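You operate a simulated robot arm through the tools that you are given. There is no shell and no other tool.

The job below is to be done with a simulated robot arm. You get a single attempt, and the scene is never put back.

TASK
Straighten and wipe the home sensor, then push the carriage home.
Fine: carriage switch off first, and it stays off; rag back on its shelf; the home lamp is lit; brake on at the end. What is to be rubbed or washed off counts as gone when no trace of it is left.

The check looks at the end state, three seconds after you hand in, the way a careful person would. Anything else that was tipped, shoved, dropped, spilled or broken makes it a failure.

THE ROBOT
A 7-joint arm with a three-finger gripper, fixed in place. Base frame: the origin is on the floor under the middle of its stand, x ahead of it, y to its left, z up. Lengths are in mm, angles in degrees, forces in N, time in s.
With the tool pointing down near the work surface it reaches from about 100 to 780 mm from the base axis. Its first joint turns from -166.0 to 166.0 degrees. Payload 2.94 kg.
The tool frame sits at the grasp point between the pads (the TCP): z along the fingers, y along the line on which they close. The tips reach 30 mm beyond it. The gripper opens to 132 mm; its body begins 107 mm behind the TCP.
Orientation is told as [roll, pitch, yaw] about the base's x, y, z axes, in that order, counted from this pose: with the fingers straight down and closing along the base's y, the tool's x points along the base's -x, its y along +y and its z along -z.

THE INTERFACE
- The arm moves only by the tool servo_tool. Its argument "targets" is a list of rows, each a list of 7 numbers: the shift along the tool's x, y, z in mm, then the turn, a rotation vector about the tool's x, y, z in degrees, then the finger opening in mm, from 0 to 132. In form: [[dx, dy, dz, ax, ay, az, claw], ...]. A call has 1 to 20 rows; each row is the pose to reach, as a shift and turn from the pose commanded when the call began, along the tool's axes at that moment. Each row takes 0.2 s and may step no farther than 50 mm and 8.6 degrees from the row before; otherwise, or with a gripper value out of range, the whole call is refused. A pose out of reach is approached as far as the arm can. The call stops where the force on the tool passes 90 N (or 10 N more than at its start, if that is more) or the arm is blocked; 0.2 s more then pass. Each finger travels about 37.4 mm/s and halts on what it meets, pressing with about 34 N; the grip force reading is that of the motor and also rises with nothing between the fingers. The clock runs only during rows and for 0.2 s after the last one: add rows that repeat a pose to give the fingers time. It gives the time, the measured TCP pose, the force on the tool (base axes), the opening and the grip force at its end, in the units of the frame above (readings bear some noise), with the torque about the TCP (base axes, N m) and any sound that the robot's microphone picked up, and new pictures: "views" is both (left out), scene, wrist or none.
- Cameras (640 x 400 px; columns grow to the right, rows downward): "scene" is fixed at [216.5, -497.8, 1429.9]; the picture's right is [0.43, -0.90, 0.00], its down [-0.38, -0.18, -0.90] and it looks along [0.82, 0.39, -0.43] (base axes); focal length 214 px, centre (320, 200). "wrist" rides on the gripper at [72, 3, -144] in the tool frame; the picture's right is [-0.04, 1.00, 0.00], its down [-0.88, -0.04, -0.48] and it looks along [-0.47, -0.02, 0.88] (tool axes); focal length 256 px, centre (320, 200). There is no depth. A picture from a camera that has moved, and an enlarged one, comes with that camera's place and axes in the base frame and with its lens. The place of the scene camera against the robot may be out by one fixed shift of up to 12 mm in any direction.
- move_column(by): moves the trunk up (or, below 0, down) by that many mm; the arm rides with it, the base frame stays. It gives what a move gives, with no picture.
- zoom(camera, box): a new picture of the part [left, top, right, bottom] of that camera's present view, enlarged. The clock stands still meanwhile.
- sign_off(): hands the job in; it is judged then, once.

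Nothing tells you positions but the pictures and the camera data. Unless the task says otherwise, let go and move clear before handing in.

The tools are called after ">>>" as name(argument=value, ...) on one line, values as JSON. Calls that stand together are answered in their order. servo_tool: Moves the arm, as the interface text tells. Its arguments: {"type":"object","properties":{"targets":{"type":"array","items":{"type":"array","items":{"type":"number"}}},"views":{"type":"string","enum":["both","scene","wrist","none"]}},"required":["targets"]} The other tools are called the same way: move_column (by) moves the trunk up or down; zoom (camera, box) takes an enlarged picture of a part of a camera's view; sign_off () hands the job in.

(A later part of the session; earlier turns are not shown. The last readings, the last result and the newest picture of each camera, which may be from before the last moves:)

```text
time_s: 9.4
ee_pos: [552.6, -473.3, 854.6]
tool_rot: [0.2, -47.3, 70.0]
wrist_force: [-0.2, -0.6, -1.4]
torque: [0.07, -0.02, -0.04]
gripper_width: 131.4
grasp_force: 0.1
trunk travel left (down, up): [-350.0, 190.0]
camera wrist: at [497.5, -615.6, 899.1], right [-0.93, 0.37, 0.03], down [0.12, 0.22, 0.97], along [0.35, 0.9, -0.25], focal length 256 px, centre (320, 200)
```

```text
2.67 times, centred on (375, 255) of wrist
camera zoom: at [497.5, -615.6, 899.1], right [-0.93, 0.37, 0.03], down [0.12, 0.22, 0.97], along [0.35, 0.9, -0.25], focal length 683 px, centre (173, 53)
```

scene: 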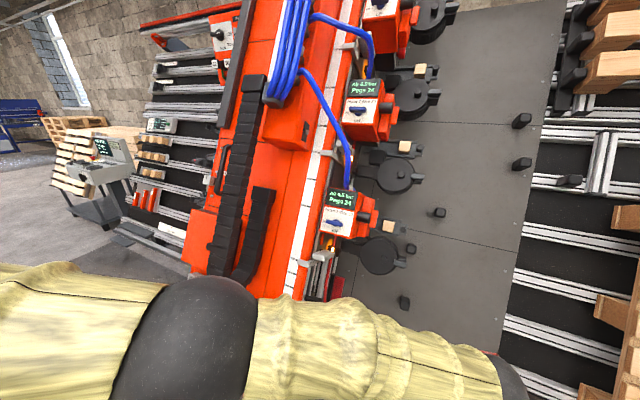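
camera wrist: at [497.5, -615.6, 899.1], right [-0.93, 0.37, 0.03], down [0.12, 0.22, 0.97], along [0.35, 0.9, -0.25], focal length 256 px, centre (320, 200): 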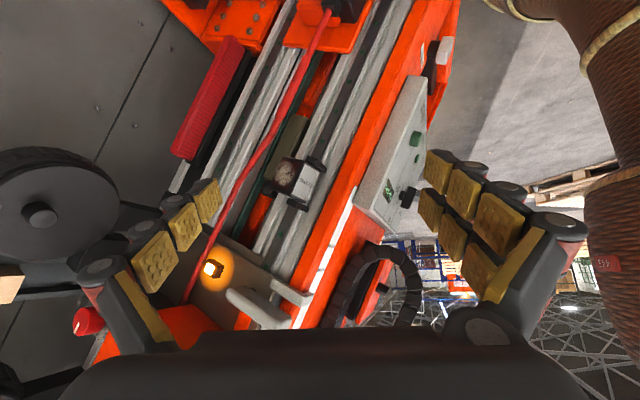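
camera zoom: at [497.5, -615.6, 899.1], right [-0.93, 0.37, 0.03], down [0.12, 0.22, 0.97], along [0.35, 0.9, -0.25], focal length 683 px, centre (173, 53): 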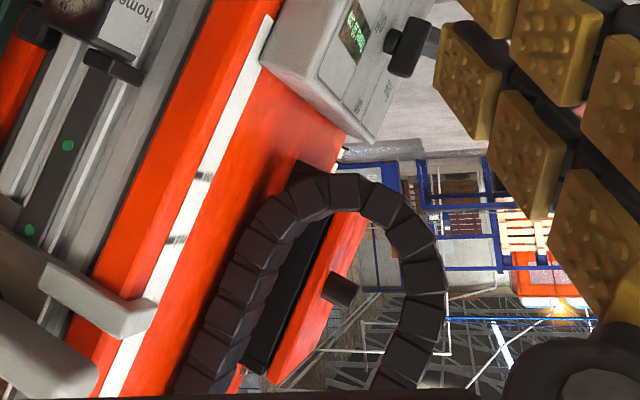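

I still need to know what slides, whether it's the whole beam sideways or the plate along the rail. I'll tilt the camera down to look at the beam's foot and how it rides on the bottom rail.

>>> servo_tool(targets=[[18.6, 19, 0.4, -1.6, 6.1, -3, 132], [37.3, 38, 0.7, -3.2, 12.2, -6, 132], [55.9, 57, 1.1, -4.8, 18.3, -9, 132], [74.5, 76, 1.5, -6.5, 24.4, -11.9, 132], [93.2, 95, 1.8, -8.1, 30.5, -14.9, 132], [111.8, 114, 2.2, -9.7, 36.6, -17.9, 132]])

```text
time_s: 10.8
ee_pos: [420.8, -503.5, 772.6]
tool_rot: [-0.1, -9.9, 90.1]
wrist_force: [0.5, 0.1, 0.4]
torque: [0.03, -0.03, 0.02]
gripper_width: 131.8
grasp_force: 0.0
trunk travel left (down, up): [-350.0, 190.0]
camera wrist: at [418.2, -599.1, 902.0], right [-1.0, 0.04, 0.01], down [0.04, 0.78, 0.62], along [0.02, 0.62, -0.78], focal length 256 px, centre (320, 200)
```

scene: 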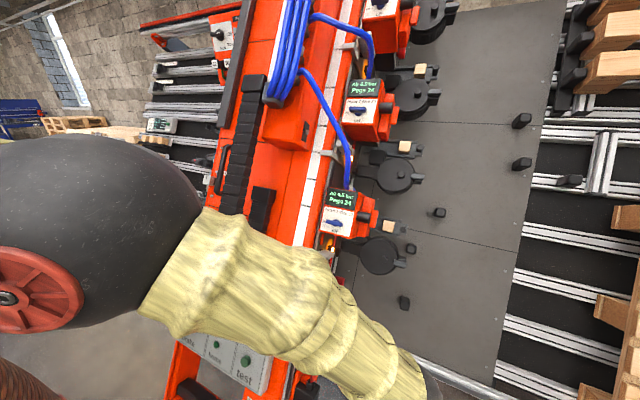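
wrist: 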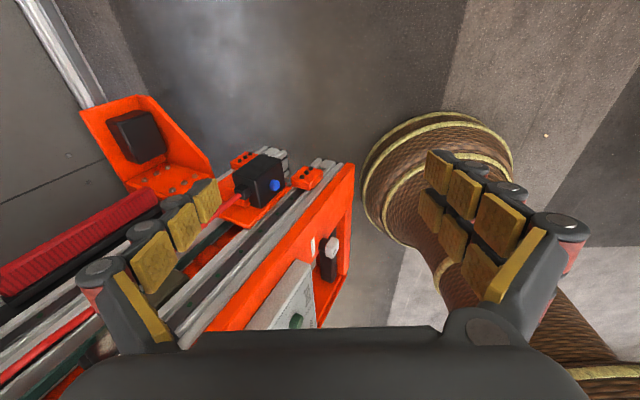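

>>> zoom(camera="wrist", box=[60, 80, 360, 330])

>>> zoom(camera="wrist", box=[0, 80, 220, 400])

>>> zoom(camera="wrist", box=[220, 140, 310, 220])

```text
1.60 times, centred on (210, 205) of wrist
camera zoom: at [418.2, -599.1, 902.0], right [-1.0, 0.04, 0.01], down [0.04, 0.78, 0.62], along [0.02, 0.62, -0.78], focal length 410 px, centre (496, 192)
```

zoom: 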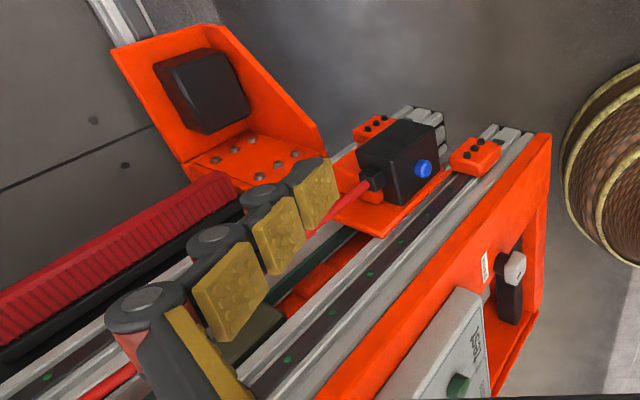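

```text
1.25 times, centred on (110, 240) of wrist
camera zoom: at [418.2, -599.1, 902.0], right [-1.0, 0.04, 0.01], down [0.04, 0.78, 0.62], along [0.02, 0.62, -0.78], focal length 320 px, centre (582, 150)
```

zoom: 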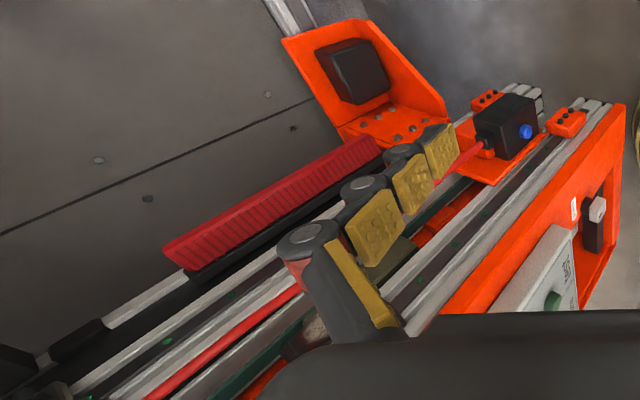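

```text
5.00 times, centred on (265, 180) of wrist
camera zoom: at [418.2, -599.1, 902.0], right [-1.0, 0.04, 0.01], down [0.04, 0.78, 0.62], along [0.02, 0.62, -0.78], focal length 1280 px, centre (595, 300)
```

zoom: 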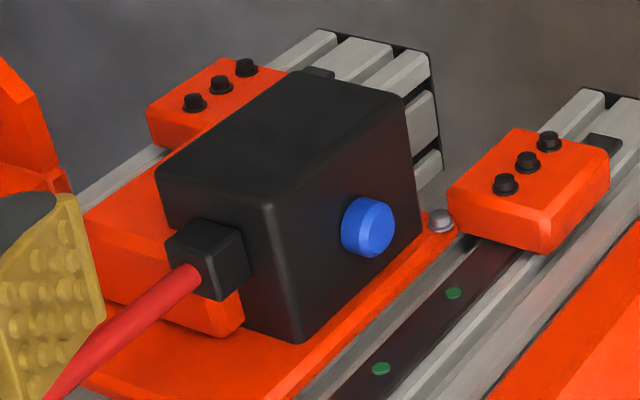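

The beam overhangs the table on hidden rails, and the bottom bracket is an end bumper. Next I'll look at the beam head-on from further back, tilted up, to understand the front parts.

>>> servo_tool(targets=[[-29.6, 2.1, -32.2, 3.3, -2.3, 5.2, 132], [-59.3, 4.3, -64.5, 6.6, -4.7, 10.3, 132], [-88.9, 6.4, -96.7, 9.9, -7.0, 15.5, 132], [-118.5, 8.5, -129, 13.2, -9.4, 20.7, 132], [-148.2, 10.7, -161.2, 16.5, -11.7, 25.8, 132], [-177.8, 12.8, -193.4, 19.8, -14.1, 31, 132], [-207.4, 14.9, -225.7, 23.1, -16.4, 36.2, 132], [-237.1, 17.1, -257.9, 26.3, -18.8, 41.3, 132], [-266.7, 19.2, -290.2, 29.6, -21.1, 46.5, 132], [-296.3, 21.3, -322.4, 32.9, -23.5, 51.7, 132], [-326, 23.5, -354.6, 36.2, -25.8, 56.8, 132], [-355.6, 25.6, -386.9, 39.5, -28.2, 62, 132], [-385.2, 27.7, -419.1, 42.8, -30.5, 67.2, 132], [-414.9, 29.9, -451.4, 46.1, -32.9, 72.3, 132], [-444.5, 32, -483.6, 49.4, -35.2, 77.5, 132]])

```text
time_s: 13.6
ee_pos: [376.6, -200.7, 1153.1]
tool_rot: [9.9, -43.7, 6.2]
wrist_force: [0.3, 0.4, 0.3]
torque: [0.01, -0.01, 0.0]
gripper_width: 131.9
grasp_force: 0.0
trunk travel left (down, up): [-350.0, 190.0]
stopped in row 13: the arm was blocked; the commanded pose is now the measured one
camera wrist: at [229.7, -238.0, 1205.3], right [-0.19, 0.97, 0.15], down [0.32, -0.08, 0.94], along [0.93, 0.23, -0.3], focal length 256 px, centre (320, 200)
```

scene: 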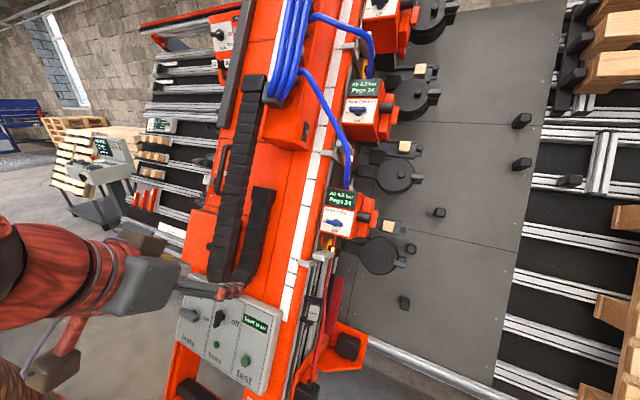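
wrist: 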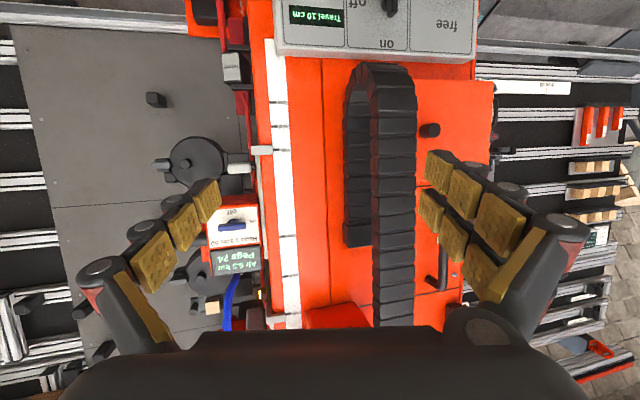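

>>> zoom(camera="wrist", box=[220, 0, 500, 170])

>>> zoom(camera="wrist", box=[240, 160, 480, 330])

>>> zoom(camera="wrist", box=[470, 50, 640, 220])

>>> zoom(camera="wrist", box=[0, 0, 260, 180])

```text
2.29 times, centred on (360, 85) of wrist
camera zoom: at [229.7, -238.0, 1205.3], right [-0.19, 0.97, 0.15], down [0.32, -0.08, 0.94], along [0.93, 0.23, -0.3], focal length 585 px, centre (229, 463)
```

zoom: 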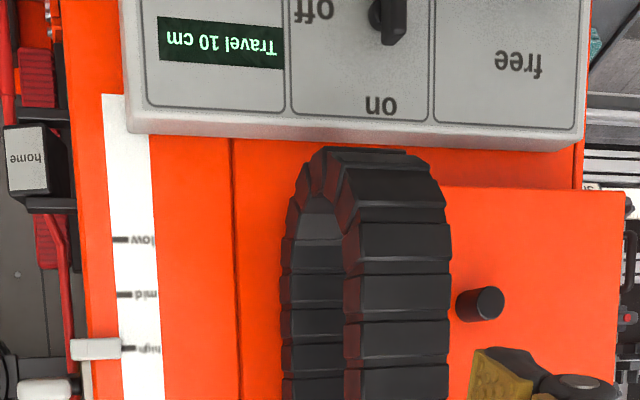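

```text
2.35 times, centred on (360, 245) of wrist
camera zoom: at [229.7, -238.0, 1205.3], right [-0.19, 0.97, 0.15], down [0.32, -0.08, 0.94], along [0.93, 0.23, -0.3], focal length 602 px, centre (226, 94)
```

zoom: 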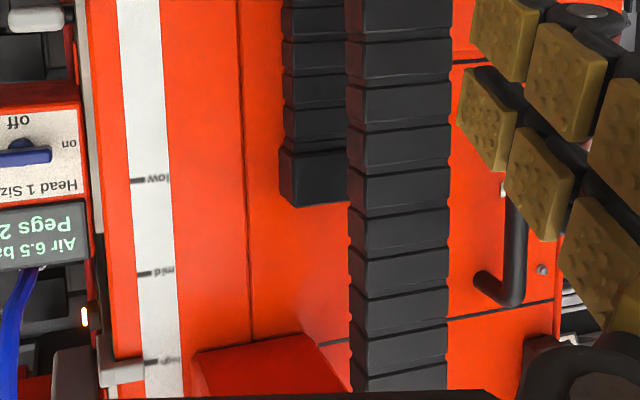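

```text
2.35 times, centred on (555, 135) of wrist
camera zoom: at [229.7, -238.0, 1205.3], right [-0.19, 0.97, 0.15], down [0.32, -0.08, 0.94], along [0.93, 0.23, -0.3], focal length 602 px, centre (-233, 353)
```

zoom: 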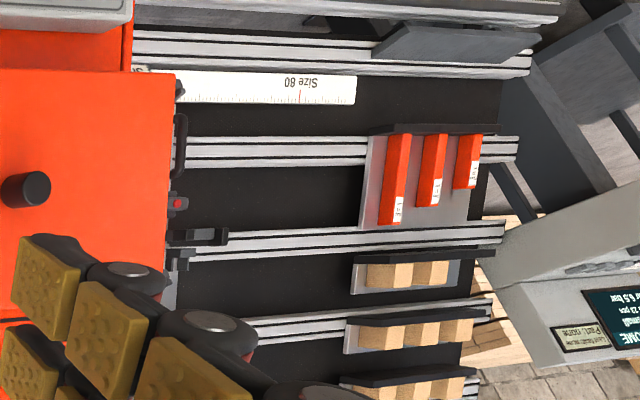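

```text
2.22 times, centred on (130, 90) of wrist
camera zoom: at [229.7, -238.0, 1205.3], right [-0.19, 0.97, 0.15], down [0.32, -0.08, 0.94], along [0.93, 0.23, -0.3], focal length 569 px, centre (742, 444)
```

zoom: 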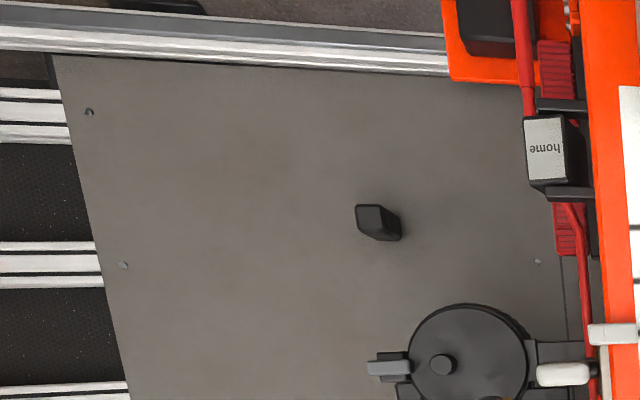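

The arm ran into its own reach limit there, which is harmless since nothing was touched. I'll now take a squarer front view of the sensor from further away to measure its twist.

>>> servo_tool(targets=[[16.3, -19.1, 29.8, 1, 1.6, -0.1, 132], [32.7, -38.1, 59.6, 2.1, 3.2, -0.2, 132], [49, -57.2, 89.4, 3.2, 4.8, -0.3, 132], [65.3, -76.3, 119.3, 4.2, 6.4, -0.4, 132], [81.6, -95.3, 149.1, 5.2, 8, -0.5, 132], [98, -114.4, 178.9, 6.3, 9.6, -0.6, 132], [114.3, -133.4, 208.7, 7.4, 11.2, -0.7, 132], [130.6, -152.5, 238.5, 8.4, 12.8, -0.8, 132]], views="wrist")

>>> zoom(camera="wrist", box=[230, 100, 390, 220])

```text
time_s: 15.3
ee_pos: [477.1, -302.9, 875.3]
tool_rot: [-0.3, -31.1, 8.7]
wrist_force: [0.9, 0.4, -0.8]
torque: [0.02, 0.02, 0.02]
gripper_width: 131.8
grasp_force: 0.1
trunk travel left (down, up): [-350.0, 190.0]
camera wrist: at [342.0, -318.8, 960.2], right [-0.11, 0.99, 0.02], down [0.5, 0.04, 0.86], along [0.86, 0.11, -0.51], focal length 256 px, centre (320, 200)
```

wrist: 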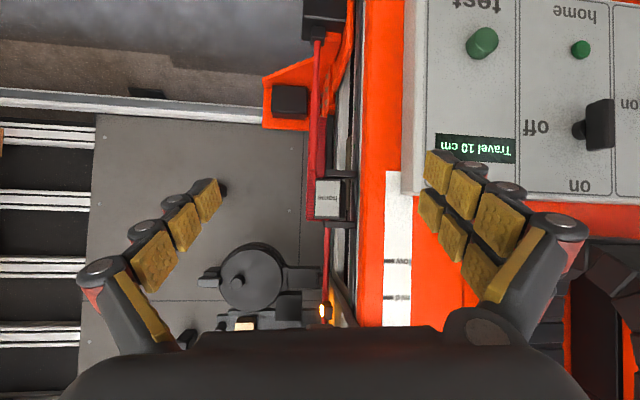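

```text
3.33 times, centred on (310, 160) of wrist
camera zoom: at [342.0, -318.8, 960.2], right [-0.11, 0.99, 0.02], down [0.5, 0.04, 0.86], along [0.86, 0.11, -0.51], focal length 853 px, centre (353, 333)
```

zoom: 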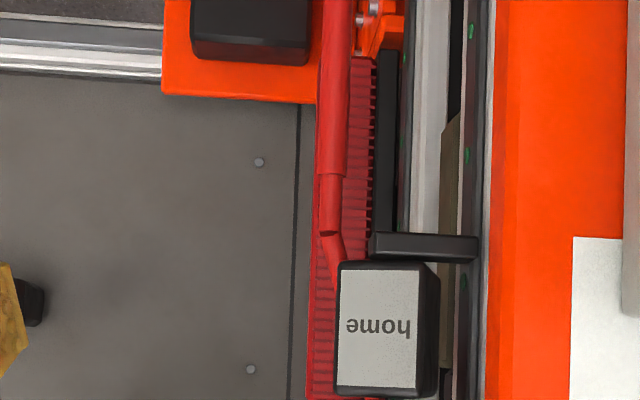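

>>> zoom(camera="wrist", box=[290, 160, 370, 240])

>>> zoom(camera="wrist", box=[230, 0, 390, 120])

>>> zoom(camera="wrist", box=[420, 0, 640, 200])

>>> zoom(camera="scene", box=[290, 250, 370, 370])

```text
5.00 times, centred on (330, 200) of wrist
camera zoom: at [342.0, -318.8, 960.2], right [-0.11, 0.99, 0.02], down [0.5, 0.04, 0.86], along [0.86, 0.11, -0.51], focal length 1280 px, centre (270, 200)
```

zoom: 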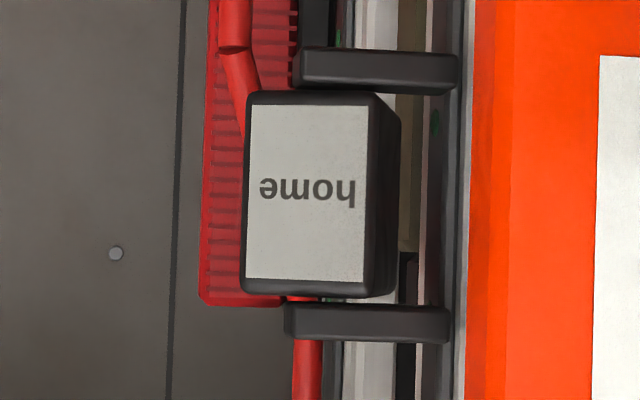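

```text
3.33 times, centred on (310, 60) of wrist
camera zoom: at [342.0, -318.8, 960.2], right [-0.11, 0.99, 0.02], down [0.5, 0.04, 0.86], along [0.86, 0.11, -0.51], focal length 853 px, centre (353, 667)
```

zoom: 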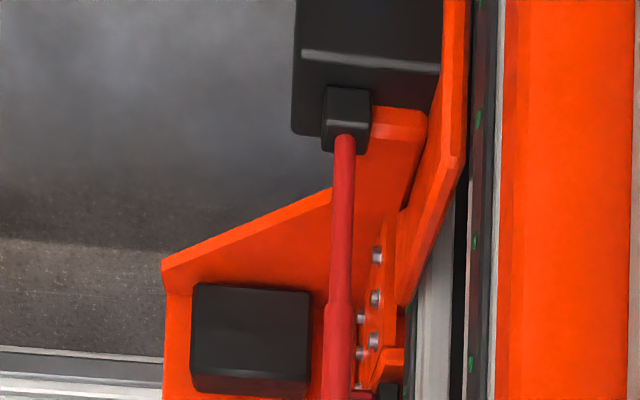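

```text
2.00 times, centred on (530, 100) of wrist
camera zoom: at [342.0, -318.8, 960.2], right [-0.11, 0.99, 0.02], down [0.5, 0.04, 0.86], along [0.86, 0.11, -0.51], focal length 512 px, centre (-100, 400)
```

zoom: 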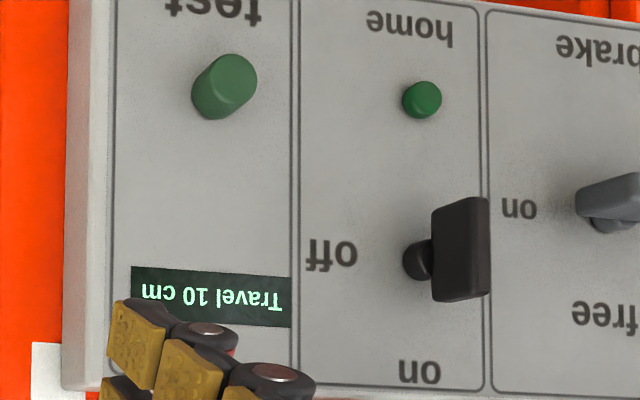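

```text
3.33 times, centred on (330, 310) of scene
camera zoom: at [216.5, -497.8, 1429.9], right [0.43, -0.9, 0.0], down [-0.38, -0.18, -0.9], along [0.82, 0.39, -0.43], focal length 715 px, centre (287, -167)
```

zoom: 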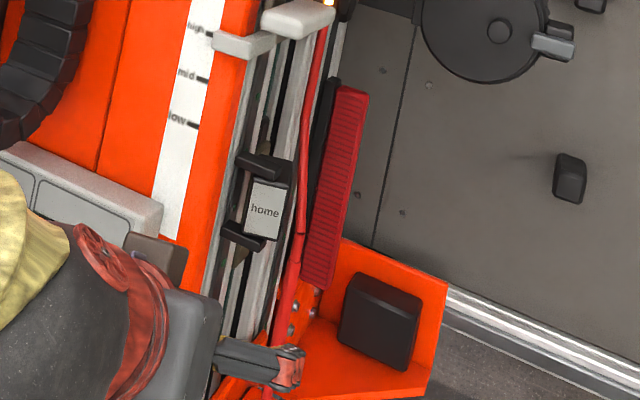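

The sensor block is twisted about 16° about the beam's long axis in its fork, label turned toward -y. I'll start with the required first step, which is to bring the gripper squarely in front of the panel's on/off switch without touching it yet.

>>> servo_tool(targets=[[8.6, 42.9, 5.7, 0.8, -3.9, 0.8, 132], [17.3, 85.9, 11.5, 1.6, -7.9, 1.5, 132], [25.9, 128.8, 17.2, 2.4, -11.8, 2.3, 132], [34.5, 171.7, 23, 3.2, -15.7, 3, 132], [43.1, 214.6, 28.7, 4, -19.6, 3.8, 132], [51.8, 257.6, 34.4, 4.8, -23.6, 4.5, 132], [60.4, 300.5, 40.2, 5.6, -27.5, 5.3, 132], [69, 343.4, 45.9, 6.4, -31.4, 6, 132]])

```text
time_s: 17.1
ee_pos: [445.2, -5.8, 812.6]
tool_rot: [21.9, -58.8, -18.0]
wrist_force: [-0.2, 0.3, -0.4]
torque: [-0.02, 0.07, 0.01]
gripper_width: 131.8
grasp_force: 0.1
out of reach, approached as far as the arm can: row 3, 4, 5, 6, 7, 8
trunk travel left (down, up): [-350.0, 190.0]
camera wrist: at [286.0, -5.4, 819.5], right [0.01, 0.97, 0.23], down [0.02, -0.23, 0.97], along [1.0, 0.0, -0.02], focal length 256 px, centre (320, 200)
```

scene: 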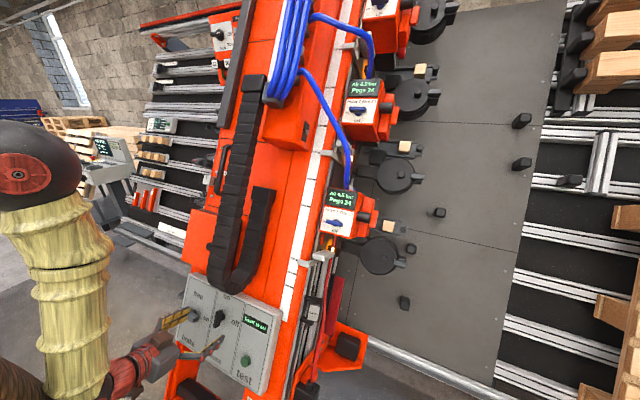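
wrist: 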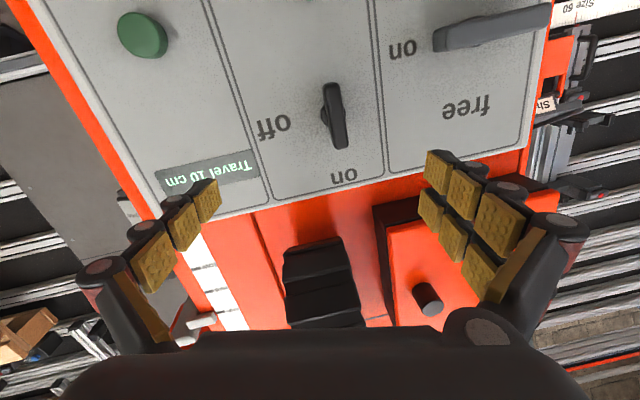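

The square-on pose is out of reach at this trunk height, since the forearm is folded too tightly. I'll back up and away from the panel, then lower the trunk so the arm can reach in more horizontally.

>>> servo_tool(targets=[[-33, 0, -20, 0, 4, 0, 132], [-66, 0, -40, 0, 8, 0, 132], [-99, 0, -60, 0, 12, 0, 132], [-132, 0, -80, 0, 16, 0, 132], [-165, 0, -100, 0, 20, 0, 132], [-198, 0, -120, 0, 24, 0, 132], [-231, 0, -140, 0, 28, 0, 132]])

```text
time_s: 18.8
ee_pos: [436.7, -57.7, 1075.8]
tool_rot: [13.1, -31.8, -6.0]
wrist_force: [-0.4, 0.1, -0.1]
torque: [0.02, -0.03, 0.0]
gripper_width: 131.9
grasp_force: 0.2
trunk travel left (down, up): [-350.0, 190.0]
camera wrist: at [298.4, -72.6, 1157.1], right [0.02, 0.98, 0.21], down [0.49, -0.2, 0.85], along [0.87, 0.09, -0.48], focal length 256 px, centre (320, 200)
```

scene: 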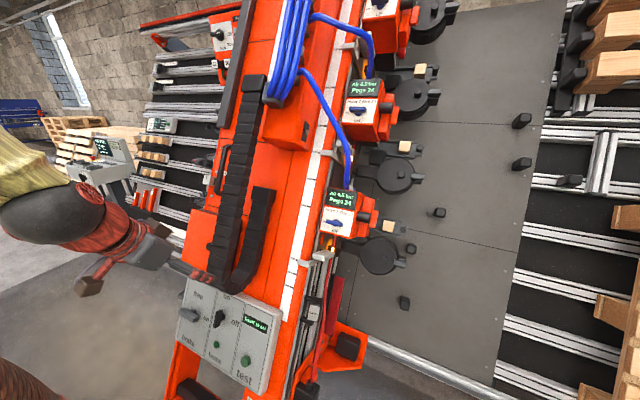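
wrist: 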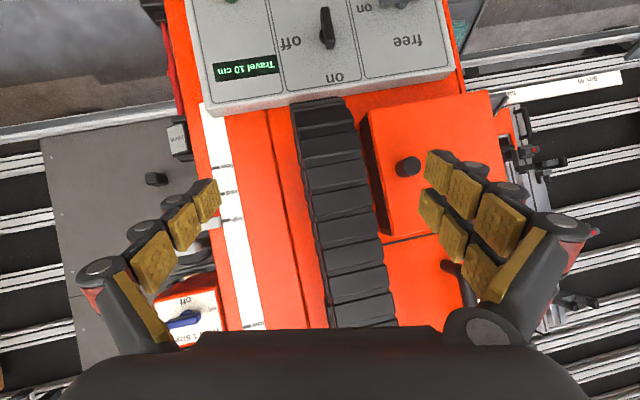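

>>> move_column(by=-250)

```text
time_s: 21.3
ee_pos: [437.0, -58.6, 826.5]
tool_rot: [13.2, -31.9, -6.1]
wrist_force: [0.1, 0.2, -0.4]
torque: [0.01, -0.02, 0.0]
gripper_width: 132.2
grasp_force: 0.1
trunk travel left (down, up): [-100.0, 440.0]
```

>>> servo_tool(targets=[[12.4, 16.7, 2.4, 1.7, -6, -1.5, 132], [24.7, 33.4, 4.8, 3.3, -12, -3.1, 132], [37.1, 50.2, 7.3, 5, -18, -4.6, 132], [49.4, 66.9, 9.7, 6.7, -24, -6.2, 132], [61.8, 83.6, 12.1, 8.3, -30, -7.7, 132]])

```text
time_s: 22.1
ee_pos: [336.9, 2.7, 716.3]
tool_rot: [9.3, -31.5, -5.0]
wrist_force: [0.7, -0.6, -0.2]
torque: [0.04, 0.03, 0.04]
gripper_width: 131.7
grasp_force: 0.0
out of reach, approached as far as the arm can: row 3
trunk travel left (down, up): [-100.0, 440.0]
stopped in row 3: the force on the tool passed its limit at 153 N (the readings are from after the stop); the commanded pose is now the measured one
camera wrist: at [198.9, -3.5, 799.6], right [0.04, 0.99, 0.16], down [0.49, -0.16, 0.85], along [0.87, 0.05, -0.49], focal length 256 px, centre (320, 200)
```

scene: 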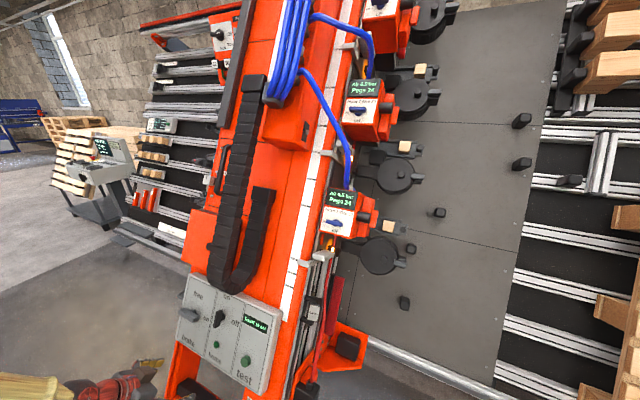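
wrist: 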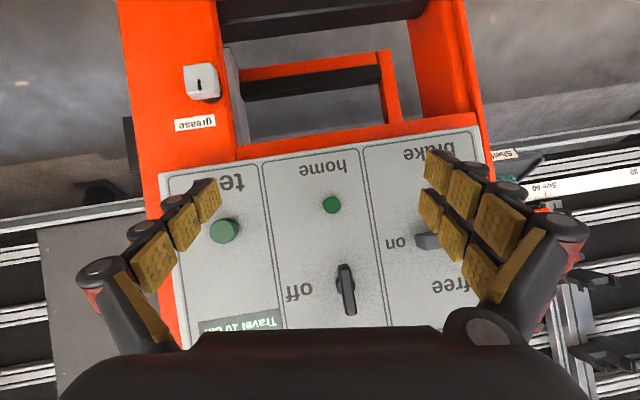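

The tool jumped when that pose proved unreachable, and the picture shows nothing was touched or moved. A tilt of about 45° is what the arm can manage here, so I'll lower the trunk fully and take precise views of the knobs.

>>> move_column(by=-100)

>>> zoom(camera="wrist", box=[260, 180, 420, 330])

>>> zoom(camera="wrist", box=[200, 0, 520, 200])

```text
time_s: 23.4
ee_pos: [334.1, 4.5, 617.5]
tool_rot: [9.3, -31.7, -4.9]
wrist_force: [2.4, -0.1, -0.8]
torque: [0.03, -0.05, 0.04]
gripper_width: 132.1
grasp_force: 0.0
trunk travel left (down, up): [0.0, 540.0]
```

```text
2.67 times, centred on (340, 255) of wrist
camera zoom: at [198.1, -3.3, 700.0], right [0.04, 0.99, 0.16], down [0.49, -0.16, 0.86], along [0.87, 0.05, -0.49], focal length 683 px, centre (267, 53)
```

zoom: 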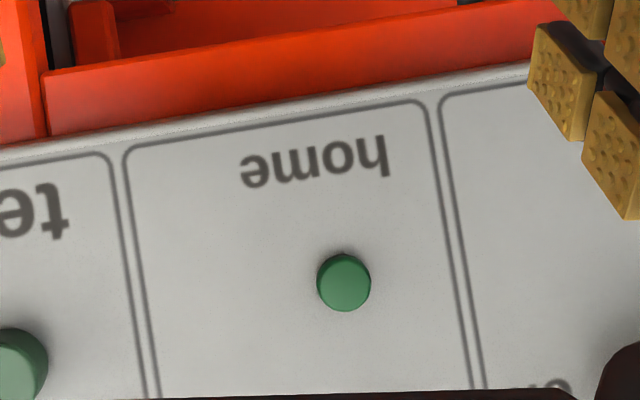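

```text
2.00 times, centred on (360, 100) of wrist
camera zoom: at [198.1, -3.3, 700.0], right [0.04, 0.99, 0.16], down [0.49, -0.16, 0.86], along [0.87, 0.05, -0.49], focal length 512 px, centre (240, 400)
```

zoom: 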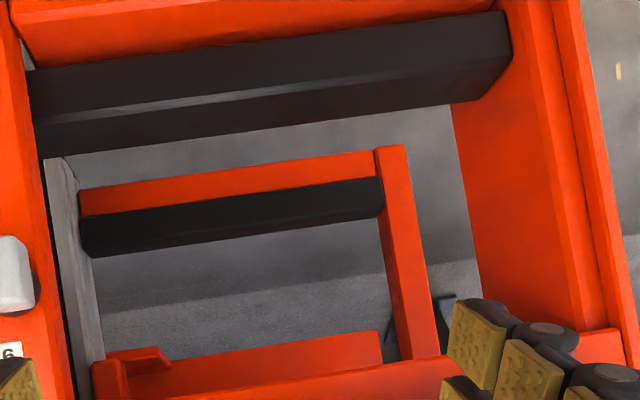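

>>> zoom(camera="scene", box=[0, 200, 320, 400])

>>> zoom(camera="wrist", box=[0, 0, 640, 400])

```text
2.00 times, centred on (160, 300) of scene
camera zoom: at [216.5, -497.8, 1429.9], right [0.43, -0.9, 0.0], down [-0.38, -0.18, -0.9], along [0.82, 0.39, -0.43], focal length 429 px, centre (640, 0)
```

zoom: 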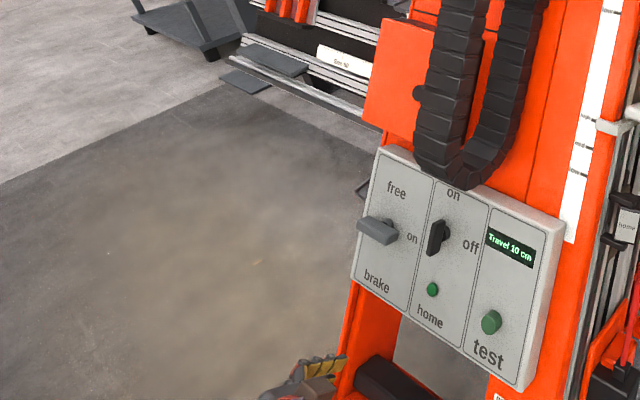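

```text
1.00 times, centred on (320, 200) of wrist (not enlarged: the box is as wide or as high as the picture)
camera zoom: at [198.1, -3.3, 700.0], right [0.04, 0.99, 0.16], down [0.49, -0.16, 0.86], along [0.87, 0.05, -0.49], focal length 256 px, centre (320, 200)
```

zoom: 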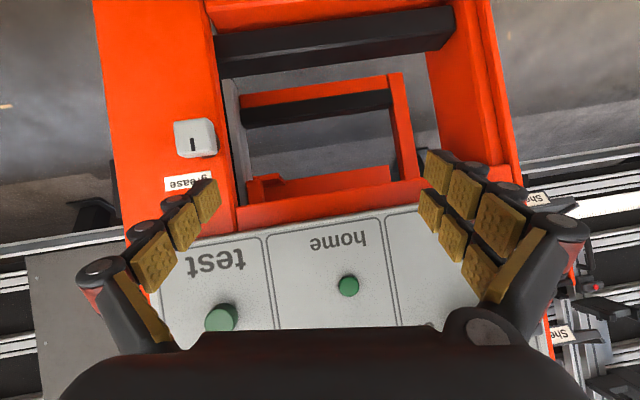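

The arm behaves as if its shoulder sits high, so near the panel it can only tilt forward about 30°. I'll rise to a level hand pose in front of the panel and check the clearances to the cable chain and the knobs.

>>> servo_tool(targets=[[-36.4, 9.6, -21.8, 1.2, 0.7, -0.7, 132], [-72.9, 19.1, -43.6, 2.3, 1.3, -1.3, 132], [-109.3, 28.7, -65.4, 3.5, 2, -2, 132], [-145.7, 38.2, -87.2, 4.6, 2.7, -2.6, 132], [-182.2, 47.8, -109, 5.8, 3.3, -3.3, 132], [-218.6, 57.3, -130.8, 6.9, 4, -3.9, 132]])

```text
time_s: 24.8
ee_pos: [455.2, 10.5, 841.6]
tool_rot: [-8.3, -30.1, 9.5]
wrist_force: [-1.6, 2.5, -1.4]
torque: [-0.15, -0.17, -0.02]
gripper_width: 132.1
grasp_force: 0.0
out of reach, approached as far as the arm can: row 5, 6
trunk travel left (down, up): [0.0, 540.0]
camera wrist: at [320.5, 12.4, 926.7], right [-0.06, 0.99, -0.1], down [0.51, 0.12, 0.85], along [0.86, -0.01, -0.51], focal length 256 px, centre (320, 200)
```

scene: 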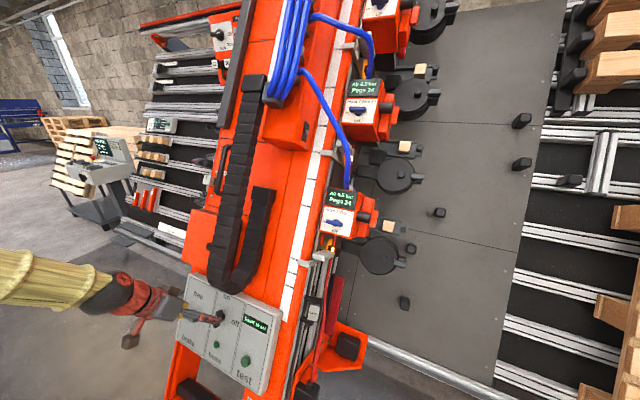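
wrist: 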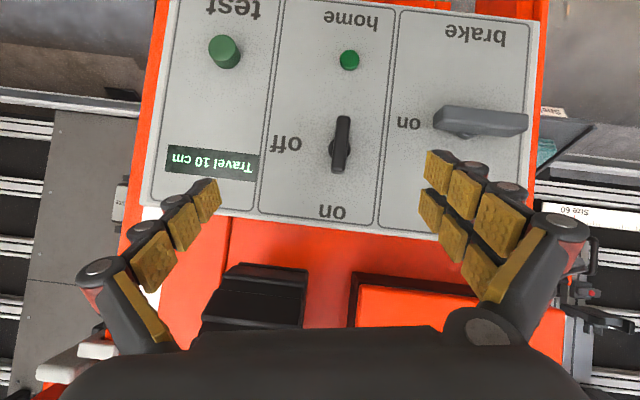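

>>> zoom(camera="wrist", box=[240, 80, 400, 240])

>>> zoom(camera="wrist", box=[380, 20, 560, 180])

>>> zoom(camera="wrist", box=[180, 200, 400, 340])

>>> zoom(camera="scene", box=[160, 260, 280, 360])

```text
2.50 times, centred on (320, 160) of wrist
camera zoom: at [320.5, 12.4, 926.7], right [-0.06, 0.99, -0.1], down [0.51, 0.12, 0.85], along [0.86, -0.01, -0.51], focal length 640 px, centre (320, 300)
```

zoom: 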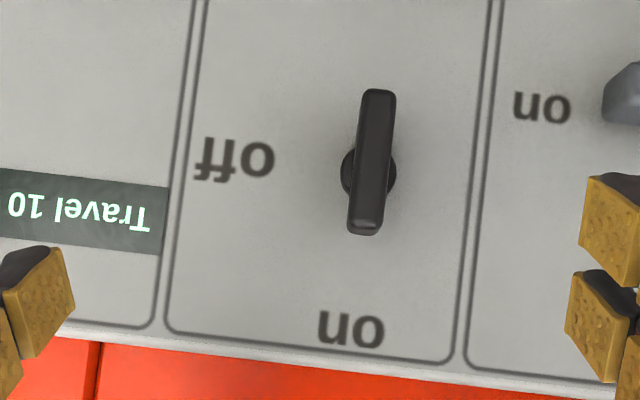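

```text
2.50 times, centred on (470, 100) of wrist
camera zoom: at [320.5, 12.4, 926.7], right [-0.06, 0.99, -0.1], down [0.51, 0.12, 0.85], along [0.86, -0.01, -0.51], focal length 640 px, centre (-55, 450)
```

zoom: 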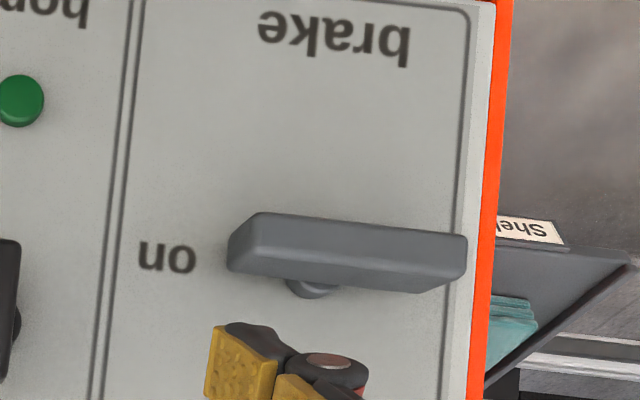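

```text
2.86 times, centred on (290, 270) of wrist
camera zoom: at [320.5, 12.4, 926.7], right [-0.06, 0.99, -0.1], down [0.51, 0.12, 0.85], along [0.86, -0.01, -0.51], focal length 731 px, centre (406, 0)
```

zoom: 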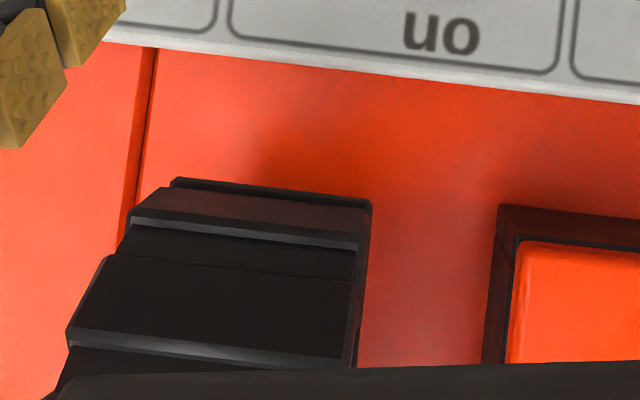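

```text
4.00 times, centred on (220, 310) of scene
camera zoom: at [216.5, -497.8, 1429.9], right [0.43, -0.9, 0.0], down [-0.38, -0.18, -0.9], along [0.82, 0.39, -0.43], focal length 858 px, centre (720, -240)
```

zoom: 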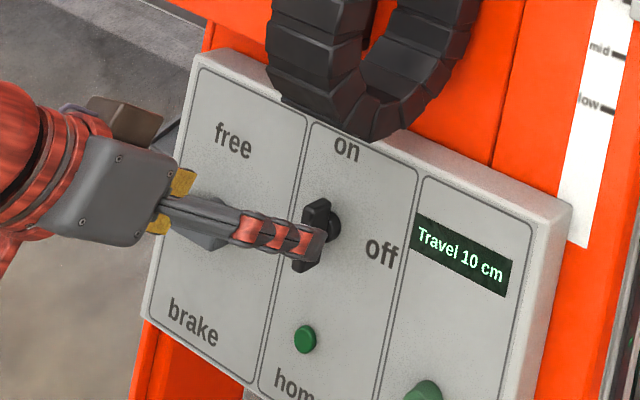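

The switch pivot works out at about (537,24,731), with its bar pointing up to "on". The brake bar lies level on "on" at y 113–207, and the chain ends well above both. I'll close the fingers and bring the tip beside the top of the switch bar, still off the panel.

>>> servo_tool(targets=[[-2.7, 13.2, 8.4, 2.3, 2.4, -2.6, 100], [-5.4, 26.3, 16.8, 4.6, 4.7, -5.1, 60], [-8, 39.5, 25.3, 7, 7.1, -7.7, 20], [-10.7, 52.6, 33.7, 9.3, 9.4, -10.2, 0], [-13.4, 65.8, 42.1, 11.6, 11.8, -12.8, 0], [-13.4, 65.8, 42.1, 11.6, 11.8, -12.8, 0], [-13.4, 65.8, 42.1, 11.6, 11.8, -12.8, 0], [-13.4, 65.8, 42.1, 11.6, 11.8, -12.8, 0], [-13.4, 65.8, 42.1, 11.6, 11.8, -12.8, 0], [-13.4, 65.8, 42.1, 11.6, 11.8, -12.8, 0]])

```text
time_s: 27.0
ee_pos: [480.2, 84.1, 805.6]
tool_rot: [-16.0, -14.5, 11.6]
wrist_force: [0.6, 0.0, 0.8]
torque: [-0.01, 0.0, -0.01]
gripper_width: 0.4
grasp_force: 13.7
trunk travel left (down, up): [0.0, 540.0]
camera wrist: at [369.7, 106.9, 920.8], right [-0.08, 0.96, -0.26], down [0.7, 0.24, 0.67], along [0.71, -0.12, -0.69], focal length 256 px, centre (320, 200)
```

scene: 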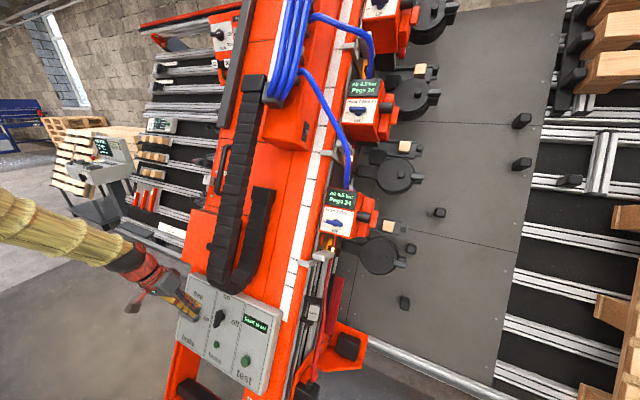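
wrist: 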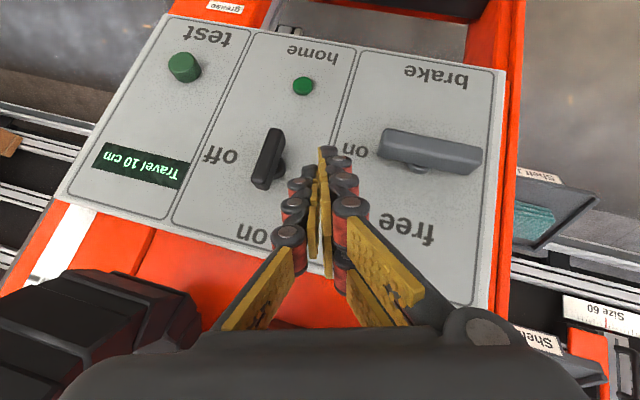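

>>> zoom(camera="wrist", box=[220, 100, 420, 240])

>>> zoom(camera="scene", box=[150, 250, 260, 350])

```text
2.86 times, centred on (320, 170) of wrist
camera zoom: at [369.7, 106.9, 920.8], right [-0.08, 0.96, -0.26], down [0.7, 0.24, 0.67], along [0.71, -0.12, -0.69], focal length 731 px, centre (320, 286)
```

zoom: 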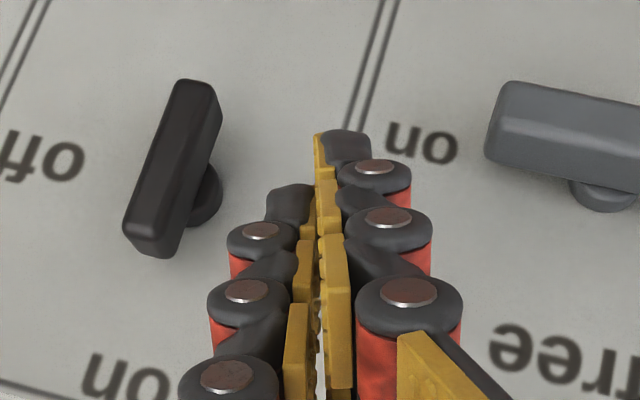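

```text
4.00 times, centred on (205, 300) of scene
camera zoom: at [216.5, -497.8, 1429.9], right [0.43, -0.9, 0.0], down [-0.38, -0.18, -0.9], along [0.82, 0.39, -0.43], focal length 858 px, centre (780, -200)
```

zoom: 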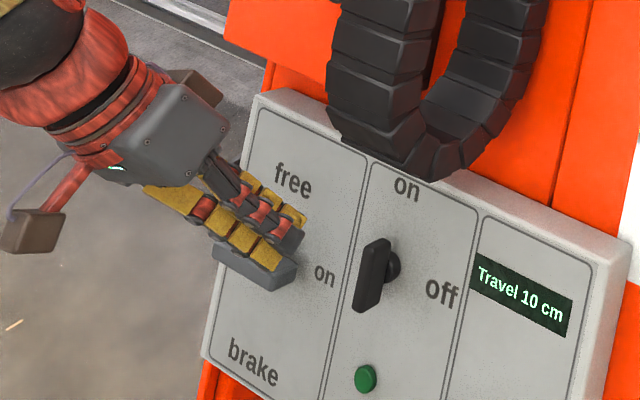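

The closed fingertips now sit about 40 mm to the right of the switch bar and about 65 mm off the panel, clear of the brake and chain. I'll move straight in toward the panel, stopping short of its face.

>>> servo_tool(targets=[[-7.6, 0.1, 7.2, 0, 0, 0, 0], [-15.2, 0.2, 14.4, 0, 0, 0, 0], [-22.9, 0.3, 21.6, 0, 0, 0, 0], [-30.5, 0.5, 28.8, 0, 0, 0, 0], [-30.5, 0.5, 28.8, 0, 0, 0, 0]])

>>> zoom(camera="wrist", box=[200, 60, 420, 240])

>>> zoom(camera="scene", box=[170, 270, 260, 350])

```text
time_s: 28.2
ee_pos: [518.0, 84.3, 787.3]
tool_rot: [-16.0, -14.5, 11.7]
wrist_force: [-0.7, -0.3, -0.4]
torque: [-0.03, -0.04, -0.03]
gripper_width: 0.0
grasp_force: 28.5
trunk travel left (down, up): [0.0, 540.0]
camera wrist: at [407.1, 106.9, 901.1], right [-0.08, 0.96, -0.26], down [0.7, 0.24, 0.67], along [0.71, -0.12, -0.69], focal length 256 px, centre (320, 200)
```

scene: 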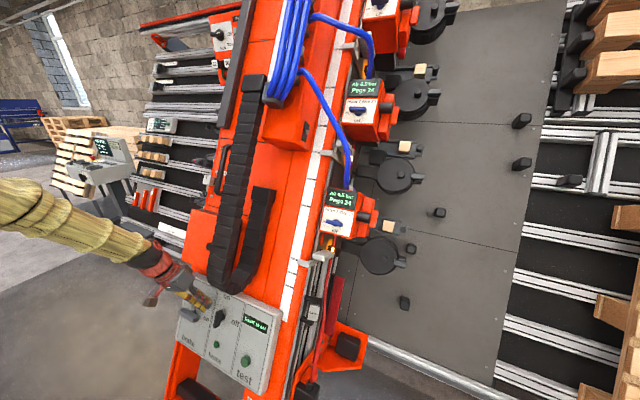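
wrist: 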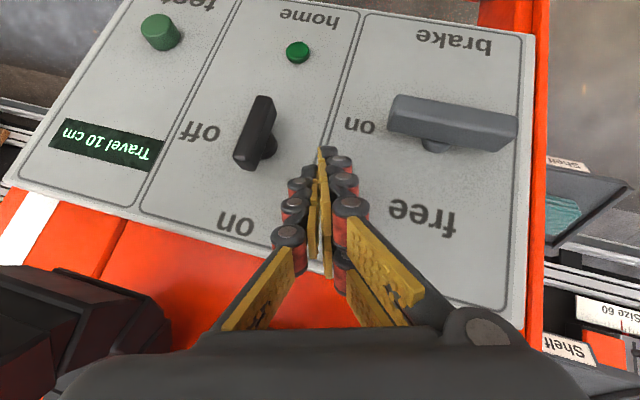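

```text
2.22 times, centred on (310, 150) of wrist
camera zoom: at [407.1, 106.9, 901.1], right [-0.08, 0.96, -0.26], down [0.7, 0.24, 0.67], along [0.71, -0.12, -0.69], focal length 569 px, centre (342, 311)
```

zoom: 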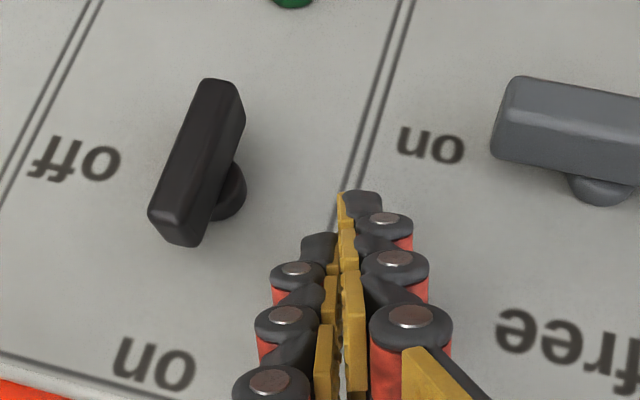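

```text
5.00 times, centred on (215, 310) of scene
camera zoom: at [216.5, -497.8, 1429.9], right [0.43, -0.9, 0.0], down [-0.38, -0.18, -0.9], along [0.82, 0.39, -0.43], focal length 1072 px, centre (845, -350)
```

zoom: 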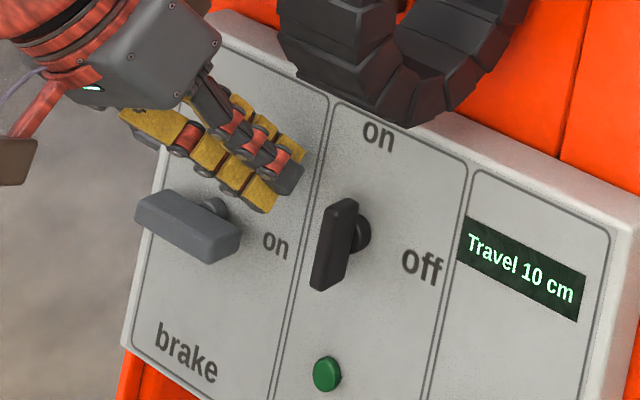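

>>> servo_tool(targets=[[1.95, -9.56, 2.22, 0, 0, 0, 0], [3.9, -19.1, 4.44, 0, 0, 0, 0], [5.85, -28.7, 6.66, 0, 0, 0, 0], [6.8, -33.5, 7.8, 0, 0, 0, 0], [7.8, -38.2, 8.9, 0, 0, 0, 0], [7.8, -38.2, 8.9, 0, 0, 0, 0]])

>>> zoom(camera="wrist", box=[220, 60, 440, 240])

>>> zoom(camera="scene", box=[170, 270, 260, 350])

```text
time_s: 29.6
ee_pos: [517.8, 48.3, 786.5]
tool_rot: [-16.0, -14.6, 11.6]
wrist_force: [-7.5, 36.4, -0.1]
torque: [0.72, 0.1, -0.14]
gripper_width: 0.0
grasp_force: 28.4
trunk travel left (down, up): [0.0, 540.0]
camera wrist: at [407.0, 69.6, 901.2], right [-0.09, 0.96, -0.26], down [0.7, 0.24, 0.67], along [0.71, -0.12, -0.69], focal length 256 px, centre (320, 200)
```

scene: 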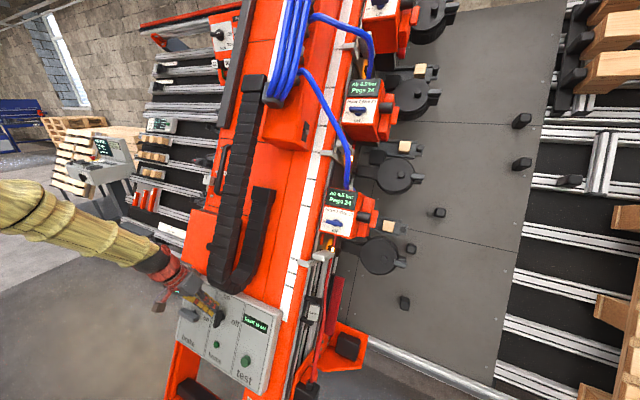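
wrist: 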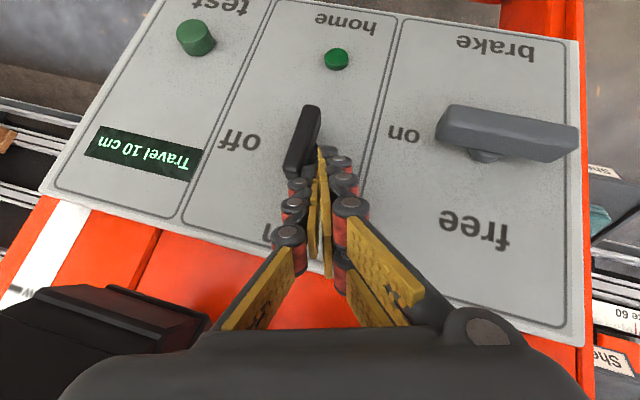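

```text
2.22 times, centred on (330, 150) of wrist
camera zoom: at [407.0, 69.6, 901.2], right [-0.09, 0.96, -0.26], down [0.7, 0.24, 0.67], along [0.71, -0.12, -0.69], focal length 569 px, centre (298, 311)
```

zoom: 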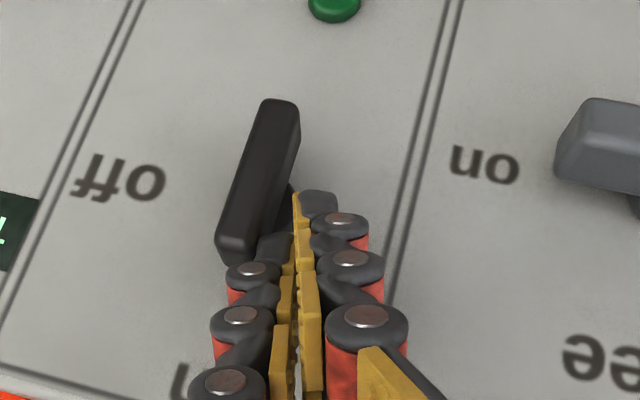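

```text
5.00 times, centred on (215, 310) of scene
camera zoom: at [216.5, -497.8, 1429.9], right [0.43, -0.9, 0.0], down [-0.38, -0.18, -0.9], along [0.82, 0.39, -0.43], focal length 1072 px, centre (845, -350)
```

zoom: 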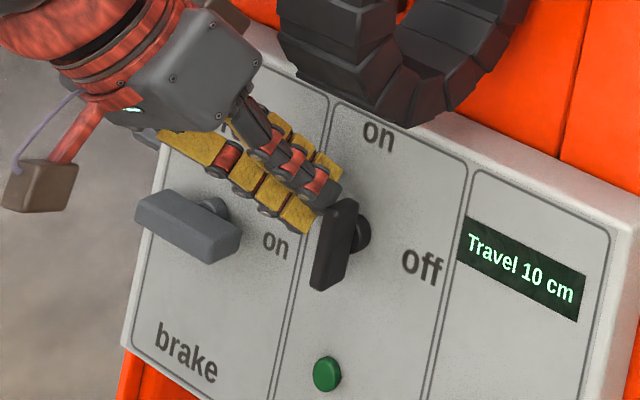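

The finger is touching the top of the bar with 36 N and it hasn't turned yet. I'll press a little further in small steps.

>>> servo_tool(targets=[[0.4, -1.9, 0.44, 0, 0, 0, 0], [0.8, -3.8, 0.9, 0, 0, 0, 0], [1.2, -5.7, 1.3, 0, 0, 0, 0], [1.6, -7.6, 1.8, 0, 0, 0, 0]])

>>> zoom(camera="wrist", box=[220, 60, 440, 240])

```text
time_s: 30.6
ee_pos: [518.2, 48.3, 787.0]
tool_rot: [-15.6, -15.0, 11.9]
wrist_force: [-20.0, 57.7, 4.7]
torque: [1.02, 0.36, -0.37]
gripper_width: 0.0
grasp_force: 29.0
trunk travel left (down, up): [0.0, 540.0]
stopped in row 4: the force on the tool passed its limit at 92 N (the readings are from after the stop); the commanded pose is now the measured one
camera wrist: at [406.5, 67.4, 900.7], right [-0.09, 0.96, -0.25], down [0.69, 0.24, 0.68], along [0.72, -0.11, -0.69], focal length 256 px, centre (320, 200)
```

scene: 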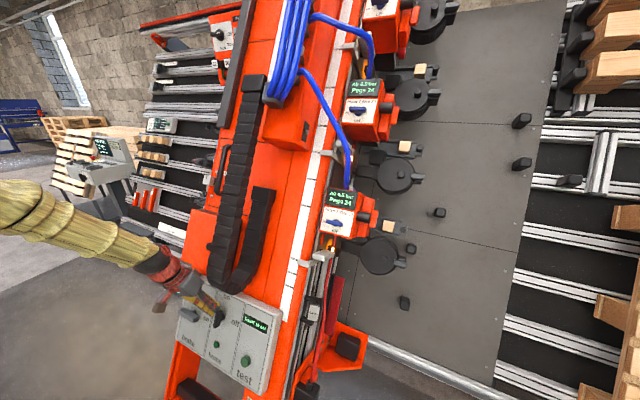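
wrist: 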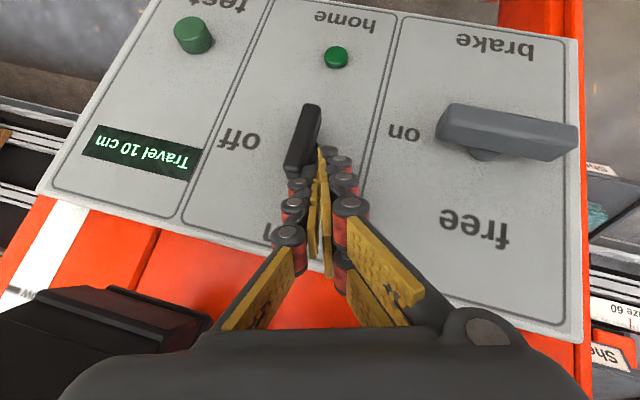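

```text
2.22 times, centred on (330, 150) of wrist
camera zoom: at [406.5, 67.4, 900.7], right [-0.09, 0.96, -0.25], down [0.69, 0.24, 0.68], along [0.72, -0.11, -0.69], focal length 569 px, centre (298, 311)
```

zoom: 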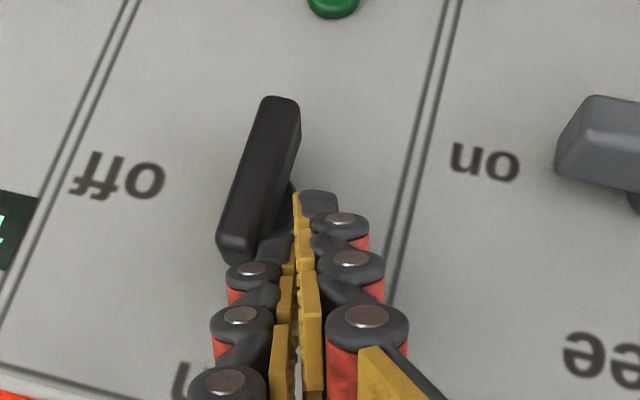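

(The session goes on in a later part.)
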